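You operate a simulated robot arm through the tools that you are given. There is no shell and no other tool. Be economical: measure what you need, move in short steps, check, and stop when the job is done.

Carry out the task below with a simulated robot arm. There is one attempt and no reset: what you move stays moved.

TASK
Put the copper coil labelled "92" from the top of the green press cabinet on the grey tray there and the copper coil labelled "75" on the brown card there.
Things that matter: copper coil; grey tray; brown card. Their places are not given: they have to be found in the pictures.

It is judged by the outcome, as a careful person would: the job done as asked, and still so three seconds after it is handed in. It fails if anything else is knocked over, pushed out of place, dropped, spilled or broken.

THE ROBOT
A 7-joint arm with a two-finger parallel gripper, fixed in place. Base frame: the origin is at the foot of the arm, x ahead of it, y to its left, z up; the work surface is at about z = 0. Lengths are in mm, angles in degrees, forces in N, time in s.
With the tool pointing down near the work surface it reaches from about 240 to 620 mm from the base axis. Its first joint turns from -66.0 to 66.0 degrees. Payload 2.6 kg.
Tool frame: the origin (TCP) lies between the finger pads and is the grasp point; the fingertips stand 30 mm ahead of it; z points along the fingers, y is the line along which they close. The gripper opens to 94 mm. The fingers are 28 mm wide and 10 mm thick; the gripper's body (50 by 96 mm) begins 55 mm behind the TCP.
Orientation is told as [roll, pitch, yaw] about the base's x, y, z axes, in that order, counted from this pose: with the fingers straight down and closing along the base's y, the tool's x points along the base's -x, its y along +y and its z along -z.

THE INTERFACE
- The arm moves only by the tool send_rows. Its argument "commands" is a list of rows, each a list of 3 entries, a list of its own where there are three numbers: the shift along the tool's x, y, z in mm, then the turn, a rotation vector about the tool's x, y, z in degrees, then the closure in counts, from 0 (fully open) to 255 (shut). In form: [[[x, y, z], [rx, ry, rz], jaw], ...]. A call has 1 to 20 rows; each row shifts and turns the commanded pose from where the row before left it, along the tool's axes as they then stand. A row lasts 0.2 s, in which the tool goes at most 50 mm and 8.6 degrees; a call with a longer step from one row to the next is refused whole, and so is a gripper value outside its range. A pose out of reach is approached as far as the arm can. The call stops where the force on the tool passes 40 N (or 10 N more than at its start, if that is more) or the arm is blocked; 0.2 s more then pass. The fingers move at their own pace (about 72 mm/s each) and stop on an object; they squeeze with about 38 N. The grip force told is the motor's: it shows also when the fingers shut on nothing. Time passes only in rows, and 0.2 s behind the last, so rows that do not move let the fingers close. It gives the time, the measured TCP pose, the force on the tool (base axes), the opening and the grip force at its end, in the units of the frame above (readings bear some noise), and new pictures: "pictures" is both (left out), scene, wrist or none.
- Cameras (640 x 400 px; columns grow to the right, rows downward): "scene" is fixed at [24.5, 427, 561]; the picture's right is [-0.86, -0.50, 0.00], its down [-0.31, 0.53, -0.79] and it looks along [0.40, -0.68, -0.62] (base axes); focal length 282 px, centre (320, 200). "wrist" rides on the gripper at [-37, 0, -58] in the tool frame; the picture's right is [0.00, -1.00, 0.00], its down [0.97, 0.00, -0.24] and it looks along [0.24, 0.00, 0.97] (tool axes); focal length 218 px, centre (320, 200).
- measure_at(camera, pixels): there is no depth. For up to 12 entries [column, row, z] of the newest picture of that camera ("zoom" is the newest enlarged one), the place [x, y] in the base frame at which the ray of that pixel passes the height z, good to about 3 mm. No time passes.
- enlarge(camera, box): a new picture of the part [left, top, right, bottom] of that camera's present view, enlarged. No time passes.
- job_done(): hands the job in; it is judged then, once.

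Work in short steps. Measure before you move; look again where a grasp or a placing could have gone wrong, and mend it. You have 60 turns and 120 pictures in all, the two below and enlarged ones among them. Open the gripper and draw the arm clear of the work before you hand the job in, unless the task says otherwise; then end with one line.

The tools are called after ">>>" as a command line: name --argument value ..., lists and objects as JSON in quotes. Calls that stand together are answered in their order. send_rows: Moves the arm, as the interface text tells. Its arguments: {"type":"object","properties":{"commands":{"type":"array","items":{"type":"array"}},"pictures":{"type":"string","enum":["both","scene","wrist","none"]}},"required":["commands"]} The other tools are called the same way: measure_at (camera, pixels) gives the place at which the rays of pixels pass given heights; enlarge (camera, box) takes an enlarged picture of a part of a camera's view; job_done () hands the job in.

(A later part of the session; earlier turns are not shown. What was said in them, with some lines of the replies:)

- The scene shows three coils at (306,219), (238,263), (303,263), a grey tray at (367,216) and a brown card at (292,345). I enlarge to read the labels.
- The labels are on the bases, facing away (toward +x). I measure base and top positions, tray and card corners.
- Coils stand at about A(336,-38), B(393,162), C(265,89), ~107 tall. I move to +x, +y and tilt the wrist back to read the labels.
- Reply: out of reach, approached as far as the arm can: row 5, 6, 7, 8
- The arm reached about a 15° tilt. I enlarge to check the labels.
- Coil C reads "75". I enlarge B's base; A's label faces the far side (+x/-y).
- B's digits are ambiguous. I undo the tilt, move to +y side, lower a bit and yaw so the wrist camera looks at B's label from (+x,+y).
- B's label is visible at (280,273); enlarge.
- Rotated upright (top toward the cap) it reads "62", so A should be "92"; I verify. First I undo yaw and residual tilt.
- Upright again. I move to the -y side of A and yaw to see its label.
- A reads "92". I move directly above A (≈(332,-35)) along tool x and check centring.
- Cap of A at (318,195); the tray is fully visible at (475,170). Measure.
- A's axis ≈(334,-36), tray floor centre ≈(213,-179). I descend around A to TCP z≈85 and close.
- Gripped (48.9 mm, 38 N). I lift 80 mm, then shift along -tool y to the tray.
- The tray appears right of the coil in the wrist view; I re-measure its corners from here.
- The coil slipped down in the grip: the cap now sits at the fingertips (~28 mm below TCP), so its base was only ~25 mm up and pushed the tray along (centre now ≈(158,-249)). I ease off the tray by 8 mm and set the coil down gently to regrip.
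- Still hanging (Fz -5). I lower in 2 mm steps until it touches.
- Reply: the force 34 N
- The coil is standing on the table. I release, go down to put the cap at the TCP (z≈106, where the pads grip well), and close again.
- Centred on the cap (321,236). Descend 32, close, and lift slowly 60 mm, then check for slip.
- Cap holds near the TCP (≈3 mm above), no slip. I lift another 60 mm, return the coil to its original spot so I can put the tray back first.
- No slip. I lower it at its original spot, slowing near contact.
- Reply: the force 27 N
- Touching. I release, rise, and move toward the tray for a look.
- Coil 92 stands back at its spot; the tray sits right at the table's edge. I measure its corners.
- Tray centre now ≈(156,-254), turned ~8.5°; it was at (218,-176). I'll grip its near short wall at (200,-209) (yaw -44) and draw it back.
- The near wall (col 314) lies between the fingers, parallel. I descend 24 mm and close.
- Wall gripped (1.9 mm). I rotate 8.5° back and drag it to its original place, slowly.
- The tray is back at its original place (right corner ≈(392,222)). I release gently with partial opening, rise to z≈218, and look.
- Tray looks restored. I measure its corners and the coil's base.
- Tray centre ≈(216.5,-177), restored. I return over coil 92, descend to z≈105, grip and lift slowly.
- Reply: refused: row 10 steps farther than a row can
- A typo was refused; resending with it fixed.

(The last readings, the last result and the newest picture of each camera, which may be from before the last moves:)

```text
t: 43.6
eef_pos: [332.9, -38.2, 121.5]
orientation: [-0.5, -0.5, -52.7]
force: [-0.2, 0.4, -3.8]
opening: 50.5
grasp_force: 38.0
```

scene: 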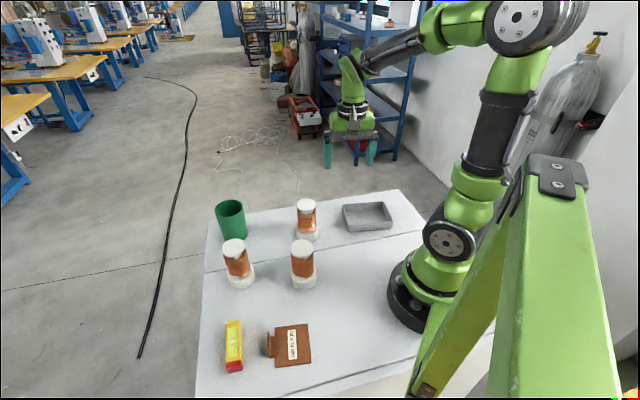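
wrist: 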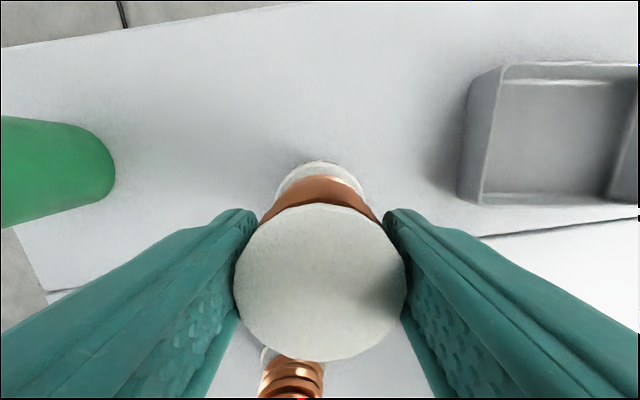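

Held well (cap near TCP). Lift 65 mm and move over the tray centre.

>>> send_rows --commands '[[[0, 0, -10], [0, 0, 0], 255], [[0, 0, -12], [0, 0, 0], 255], [[0, 0, -12], [0, 0, 0], 255], [[0, 0, -12], [0, 0, 0], 255], [[0, 0, -12], [0, 0, 0], 255], [[0, 0, -5], [0, 0, 0], 255], [[0, 0, 0], [0, 0, 0], 255], [[-3, -10, 0], [0, 0, 0], 255], [[-5, -22, 0], [0, 0, 0], 255], [[-5, -25, 0], [0, 0, 0], 255], [[-6, -25, 0], [0, 0, 0], 255], [[-6, -25, 0], [0, 0, 0], 255], [[-6, -25, 0], [0, 0, 0], 255], [[-5, -25, 0], [0, 0, 0], 255], [[-3, -14, 0], [0, 0, 0], 255], [[-1, -5.5, 0], [0, 0, 0], 255], [[0, 0, 0], [0, 0, 0], 255]]'

```text
t: 47.2
eef_pos: [214.9, -172.9, 185.2]
orientation: [-0.4, -0.5, -52.7]
force: [0.2, 0.3, -4.2]
opening: 50.3
grasp_force: 37.7
```

scene: 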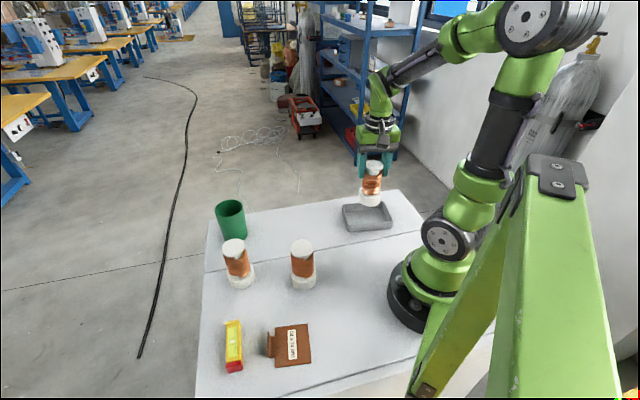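
wrist: 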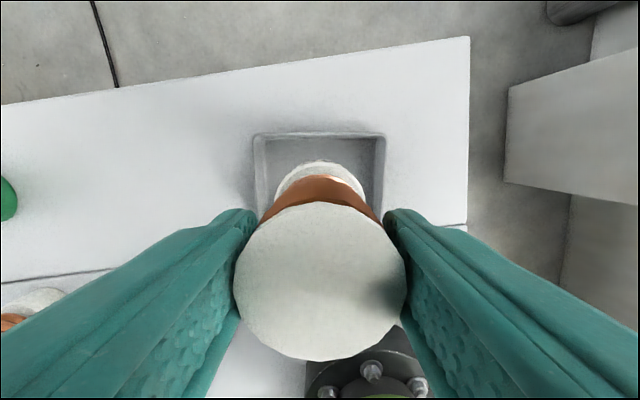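

Tray (cols 253–385) is centred on the coil. I shift -3 mm in tool x and lower.

>>> send_rows --commands '[[[-3, -1, 10], [0, 0, 0], 255], [[0, 0, 15], [0, 0, 0], 255], [[0, 0, 15], [0, 0, 0], 255], [[0, 0, 12], [0, 0, 0], 255], [[0, 0, 10], [0, 0, 0], 255], [[0, 0, 6], [0, 0, 0], 255], [[0, 0, 2], [0, 0, 0], 255], [[0, 0, 0], [0, 0, 0], 255]]'

```text
t: 49.0
eef_pos: [216.4, -177.5, 114.8]
orientation: [-0.4, -0.5, -52.7]
force: [0.6, -1.2, -4.9]
opening: 50.3
grasp_force: 38.0
```

scene: 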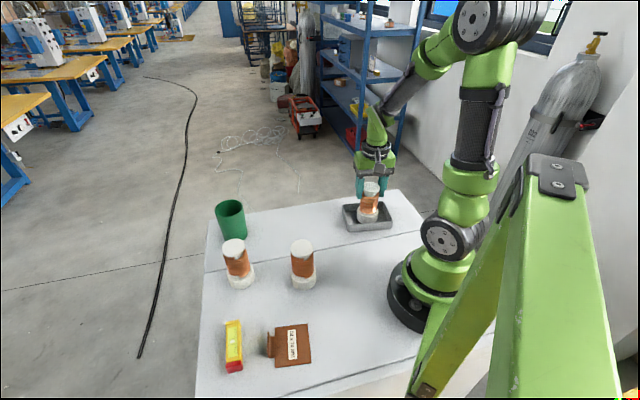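
wrist: 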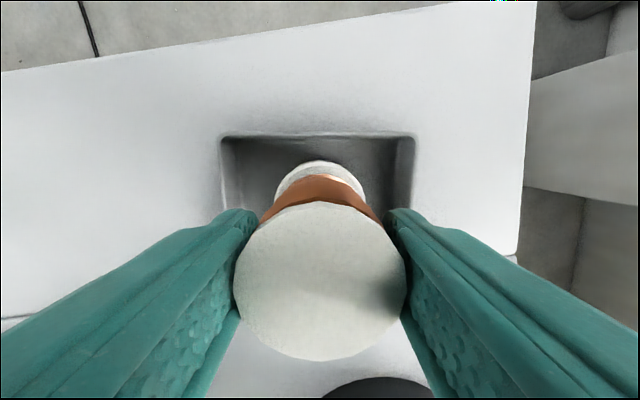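

The coil's base is inside the tray. I lower in 1–2 mm steps to contact.

>>> send_rows --commands '[[[0, 0, 2], [0, 0, 0], 255], [[0, 0, 1.5], [0, 0, 0], 255], [[0, 0, 1], [0, 0, 0], 255], [[0, 0, 0], [0, 0, 0], 255]]' --pictures "none"

```text
t: 50.0
eef_pos: [216.7, -177.7, 110.3]
orientation: [-0.4, -0.5, -52.8]
force: [0.8, -0.2, -5.6]
opening: 50.5
grasp_force: 38.1
```

>>> send_rows --commands '[[[0, 0, 1], [0, 0, 0], 255], [[0, 0, 1], [0, 0, 0], 255], [[0, 0, 0], [0, 0, 0], 255]]' --pictures "none"

```text
t: 50.8
eef_pos: [216.6, -178.8, 108.8]
orientation: [-0.3, -0.7, -52.7]
force: [-5.5, 5.1, 32.3]
opening: 50.1
grasp_force: 38.2
```

Contact with the tray floor. I release and rise, then check.

>>> send_rows --commands '[[[0, 0, -1.5], [0, 0, 0], 150], [[0, 0, 0], [0, 0, 0], 60], [[0, 0, 0], [0, 0, 0], 0], [[0, 0, 0], [0, 0, 0], 0], [[0, 0, -30], [0, 0, 0], 0], [[0, 0, -45], [0, 0, 0], 0], [[0, 0, -45], [0, 0, 0], 0], [[0, 0, 0], [0, 0, -8.5], 0], [[0, 0, 0], [0, 0, -8.5], 0], [[0, 0, 0], [0, 0, -8.5], 0], [[0, 0, 0], [0, 0, -8.5], 0], [[0, 0, 0], [0, 0, -8.5], 0], [[0, 0, 0], [0, 0, -8.5], 0], [[0, 0, 0], [0, 0, -1.7], 0], [[0, 0, 0], [0, 0, 0], 0]]'

```text
t: 54.0
eef_pos: [216.0, -177.5, 229.9]
orientation: [-0.6, 0.0, 0.1]
force: [-0.3, 0.5, 0.1]
opening: 93.9
grasp_force: 0.2
```

scene: 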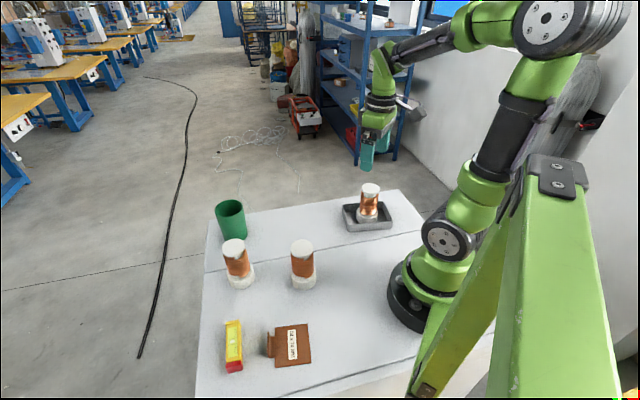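
wrist: 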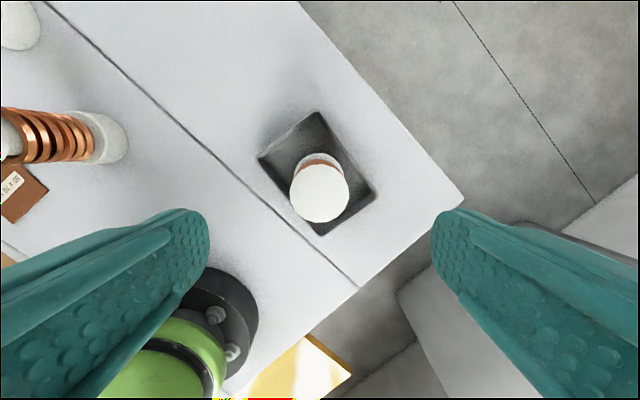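

Coil 92 stands upright in the tray. Next I move over coil 75 (≈(266,88)).

>>> send_rows --commands '[[[-8.4, 44.2, 0], [0, 0, 0], 0], [[-8.4, 44.2, 0], [0, 0, 0], 0], [[-8.4, 44.2, 0], [0, 0, 0], 0], [[-8.4, 44.2, 0], [0, 0, 0], 0], [[-8.4, 44.2, 0], [0, 0, 0], 0], [[-8.4, 44.2, 0], [0, 0, 0], 0], [[0, 0, 0], [0, 0, -8], 0], [[0, 0, 0], [0, 0, -8], 0], [[0, 0, 0], [0, 0, -8], 0], [[0, 0, 0], [0, 0, 0], 0]]' --pictures "wrist"

```text
t: 56.2
eef_pos: [266.7, 88.7, 227.4]
orientation: [-0.6, 0.4, 24.0]
force: [-0.4, 0.4, -0.3]
opening: 94.2
grasp_force: 0.0
```

wrist: 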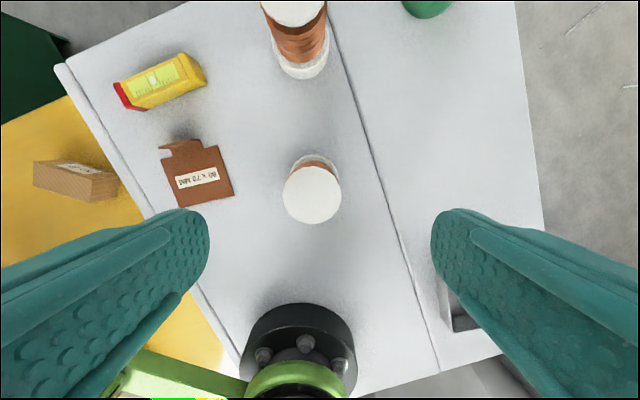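

>>> measure_at --camera "wrist" --pixels '[[312, 194, 108], [163, 158, 0], [217, 146, 0], [234, 193, 0], [180, 208, 0], [198, 177, 0], [185, 146, 20]]'

>>> measure_at --camera "scene" --pixels '[[275, 328, 0], [308, 324, 0], [311, 364, 0], [275, 368, 0], [302, 247, 108]]'

>>> enlarge --camera "wrist" --box '[140, 120, 360, 240]'

```text
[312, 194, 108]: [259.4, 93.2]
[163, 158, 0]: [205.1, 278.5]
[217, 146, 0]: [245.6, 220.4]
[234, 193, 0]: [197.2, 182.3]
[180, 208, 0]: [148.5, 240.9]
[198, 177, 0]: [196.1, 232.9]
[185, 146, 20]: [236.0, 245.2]
```

```text
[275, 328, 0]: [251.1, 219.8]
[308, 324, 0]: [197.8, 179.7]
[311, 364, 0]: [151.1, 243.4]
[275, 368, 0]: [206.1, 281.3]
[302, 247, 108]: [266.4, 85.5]
```

```text
2.91 times, centred on (250, 180) of wrist
```

zoom: 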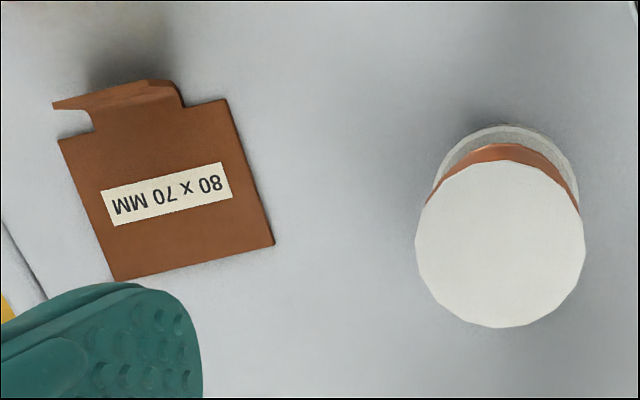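

Coil 75 axis ≈(263,90); card centre ≈(200,231). I correct 3 mm, descend to z≈105, close and lift slightly.

>>> send_rows --commands '[[[2.8, 2.3, 30], [0, 0, 0], 0], [[0, 0, 40], [0, 0, 0], 0], [[0, 0, 30], [0, 0, 0], 0], [[0, 0, 15], [0, 0, 0], 0], [[0, 0, 7.4], [0, 0, 0], 0], [[0, 0, 0], [0, 0, 0], 0], [[0, 0, 0], [0, 0, 150], 0]]' --pictures "none"

```text
refused: row 7 steps farther than a row can; nothing moved
```

>>> send_rows --commands '[[[2.8, 2.3, 30], [0, 0, 0], 0], [[0, 0, 40], [0, 0, 0], 0], [[0, 0, 30], [0, 0, 0], 0], [[0, 0, 15], [0, 0, 0], 0], [[0, 0, 7.4], [0, 0, 0], 0], [[0, 0, 0], [0, 0, 0], 0], [[0, 0, 0], [0, 0, 0], 150], [[0, 0, 0], [0, 0, 0], 255], [[0, 0, 0], [0, 0, 0], 255], [[0, 0, 0], [0, 0, 0], 255], [[0, 0, 0], [0, 0, 0], 255], [[0, 0, -5], [0, 0, 0], 255], [[0, 0, -5], [0, 0, 0], 255], [[0, 0, -5], [0, 0, 0], 255], [[0, 0, 0], [0, 0, 0], 255]]'

```text
t: 59.4
eef_pos: [263.6, 88.2, 118.7]
orientation: [-0.5, 0.2, 23.9]
force: [-0.1, 0.5, -3.8]
opening: 49.6
grasp_force: 38.0
```

scene: 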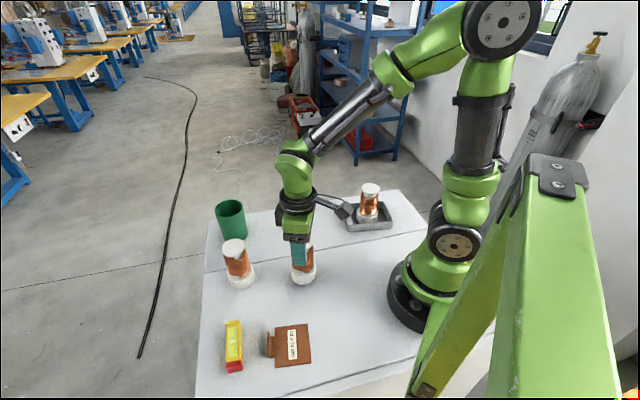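
wrist: 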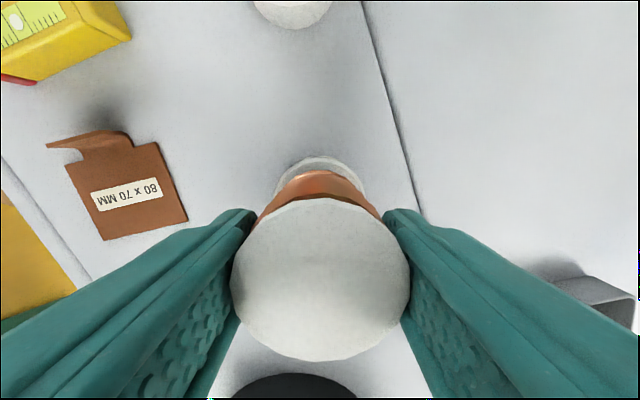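

Held, no slip. Lift 60 mm and move along +tool y 156 mm over the card.

>>> send_rows --commands '[[[0, 0, -10], [0, 0, 0], 255], [[0, 0, -12], [0, 0, 0], 255], [[0, 0, -12], [0, 0, 0], 255], [[0, 0, -12], [0, 0, 0], 255], [[0, 0, -10], [0, 0, 0], 255], [[0, 0, -4], [0, 0, 0], 255], [[0, 10, 0], [0, 0, 0], 255], [[0, 22, 0], [0, 0, 0], 255], [[0, 25, 0], [0, 0, 0], 255], [[0, 25, 0], [0, 0, 0], 255], [[0, 25, 0], [0, 0, 0], 255], [[0, 25, 0], [0, 0, 0], 255], [[0, 16, 0], [0, 0, 0], 255], [[0, 8.4, 0], [0, 0, 0], 255], [[0, 0, 0], [0, 0, 0], 255]]'

```text
t: 62.6
eef_pos: [198.3, 232.4, 177.7]
orientation: [-0.6, 0.2, 24.0]
force: [0.7, -0.4, -4.6]
opening: 49.4
grasp_force: 38.2
```

scene: 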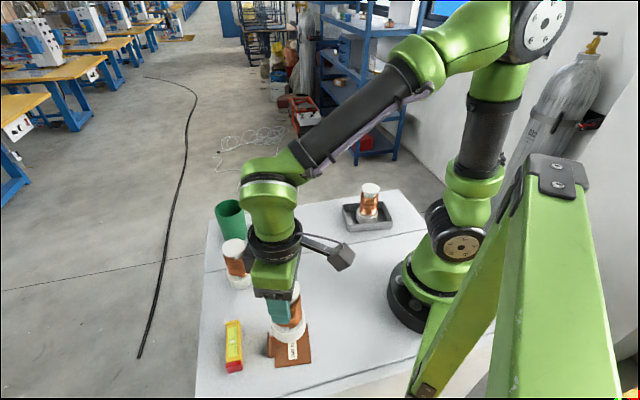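
wrist: 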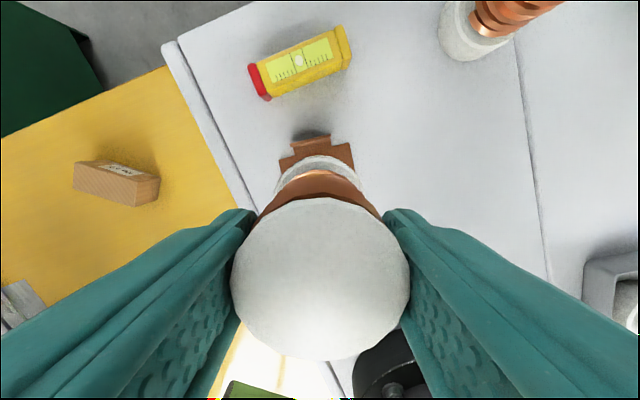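

>>> measure_at --camera "wrist" --pixels '[[279, 160, 0], [352, 145, 0], [283, 172, 0], [354, 166, 0]]'

```text
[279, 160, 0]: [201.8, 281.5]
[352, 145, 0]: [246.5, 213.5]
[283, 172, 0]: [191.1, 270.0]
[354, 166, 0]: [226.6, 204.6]
```

Card centre confirmed ≈(200,230). Small correction and lower.

>>> send_rows --commands '[[[-0.6, -2.4, 10], [0, 0, 0], 255], [[0, 0, 15], [0, 0, 0], 255], [[0, 0, 15], [0, 0, 0], 255], [[0, 0, 12], [0, 0, 0], 255], [[0, 0, 10], [0, 0, 0], 255], [[0, 0, 5], [0, 0, 0], 255], [[0, 0, 2], [0, 0, 0], 255], [[0, 0, 0], [0, 0, 0], 255]]'

```text
t: 64.4
eef_pos: [200.4, 228.5, 109.8]
orientation: [-0.6, 0.2, 24.0]
force: [0.0, 0.1, -3.3]
opening: 49.0
grasp_force: 38.3
```

scene: 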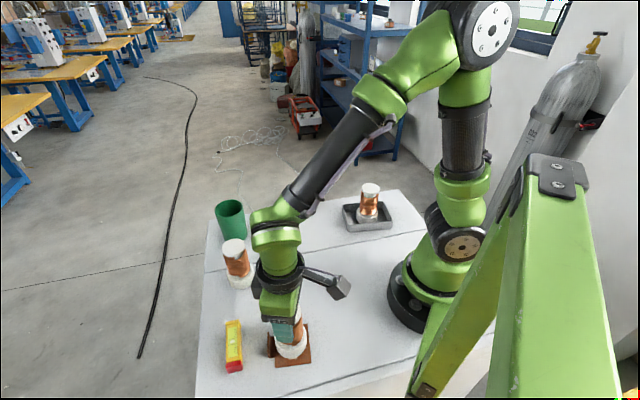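
wrist: 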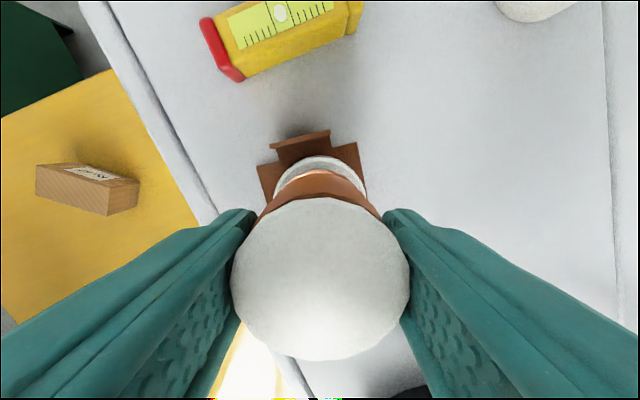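

>>> enlarge --camera "scene" --box '[240, 300, 340, 380]'

>>> measure_at --camera "wrist" --pixels '[[257, 167, 0], [357, 143, 0], [366, 190, 0]]'

```text
5.00 times, centred on (290, 340) of scene
```

zoom: 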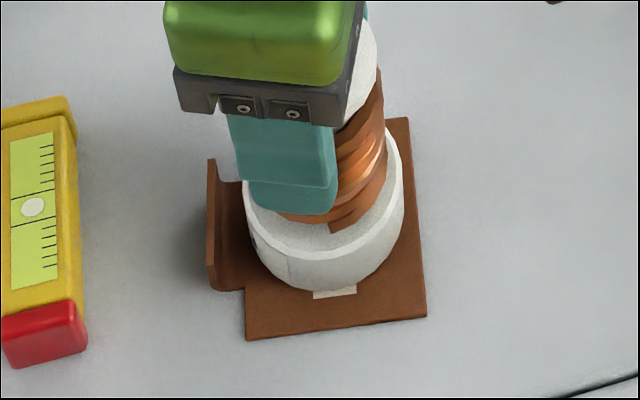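

```text
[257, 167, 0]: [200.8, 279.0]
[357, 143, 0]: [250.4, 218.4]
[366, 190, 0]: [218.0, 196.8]
```

The base is ~3 mm toward the tab side; I shift (-2,-2) mm and lower to contact.

>>> send_rows --commands '[[[2.6, -1, 0], [0, 0, 0], 255], [[0, 0, 1.5], [0, 0, 0], 255], [[0, 0, 1.5], [0, 0, 0], 255], [[0, 0, 0], [0, 0, 0], 255]]' --pictures "none"

```text
t: 65.4
eef_pos: [201.6, 227.2, 107.6]
orientation: [-0.7, 0.1, 23.8]
force: [-4.4, -4.5, 24.8]
opening: 49.3
grasp_force: 38.1
```

>>> enlarge --camera "scene" --box '[240, 300, 340, 380]'

```text
5.00 times, centred on (290, 340) of scene
```

zoom: 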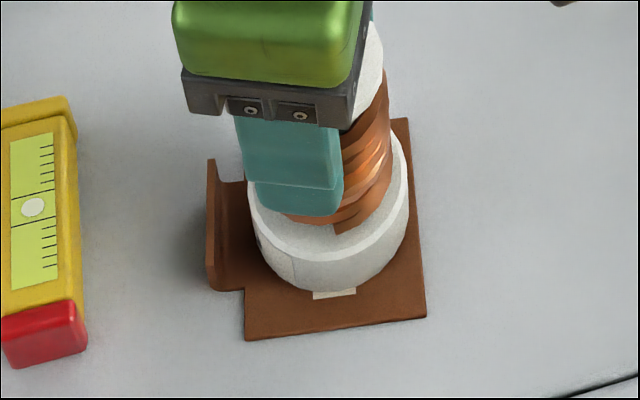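

Well centred on the card, card unmoved. I release and rise.

>>> send_rows --commands '[[[0, 0, -1], [0, 0, 0], 150], [[0, 0, 0], [0, 0, 0], 60], [[0, 0, 0], [0, 0, 0], 0], [[0, 0, 0], [0, 0, 0], 0], [[0, 0, -25], [0, 0, 0], 0], [[0, 0, -45], [0, 0, 0], 0], [[0, 0, -45], [0, 0, 0], 0], [[-20, -35, 0], [0, 0, 0], 0], [[-20, -40, 0], [0, 0, 0], 0], [[-20, -40, 0], [0, 0, 0], 0], [[-20, -40, 0], [0, 0, 0], 0], [[-20, -40, 0], [0, 0, 0], 0], [[0, 0, 0], [0, 0, 0], 0]]'

>>> enlarge --camera "scene" --box '[200, 180, 440, 380]'

```text
t: 68.2
eef_pos: [370.8, 93.0, 221.7]
orientation: [-0.6, 0.1, 24.0]
force: [0.0, -0.2, 0.1]
opening: 93.9
grasp_force: 0.1
```

scene: 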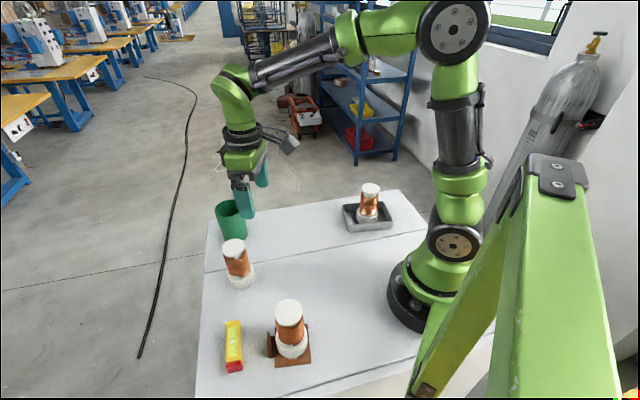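
wrist: 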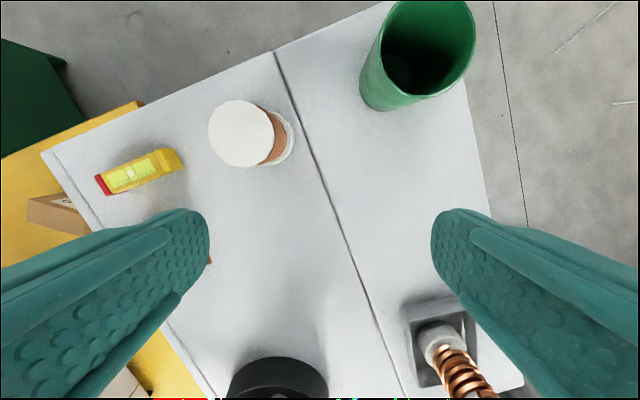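

```text
2.00 times, centred on (320, 280) of scene
```

zoom: 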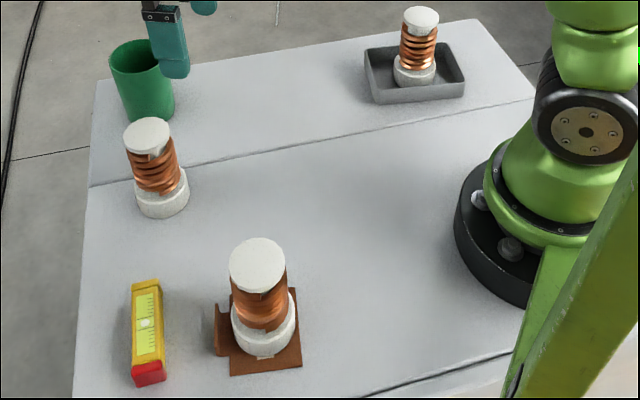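

Both coils stand in place. I raise the arm clear before handing in.

>>> send_rows --commands '[[[0, 0, -40], [0, 0, 0], 0], [[0, 0, -40], [0, 0, 0], 0], [[0, 0, -30], [0, 0, 0], 0], [[0, 0, 0], [0, 0, 0], 0]]' --pictures "scene"

```text
t: 69.2
eef_pos: [371.1, 93.1, 333.4]
orientation: [-0.6, 0.3, 24.0]
force: [0.4, 0.1, 0.1]
opening: 94.1
grasp_force: 0.1
```

scene: 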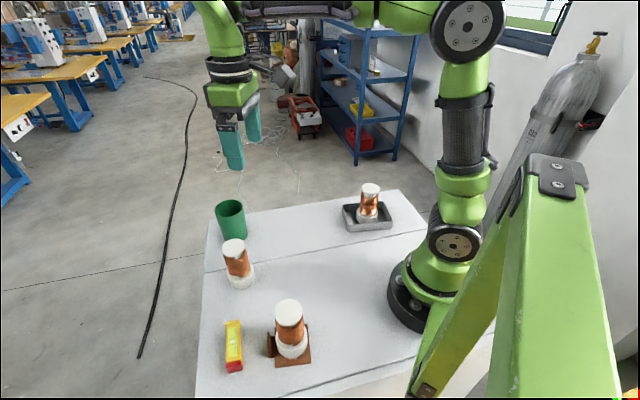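

>>> job_done

```text
The job is handed in.
```

Coil "92" is standing in the grey tray and coil "75" on the brown card; on the first try coil 92 slipped in the grip and pushed the tray about 90 mm, so I drew the tray back to within a few mm of where it was.
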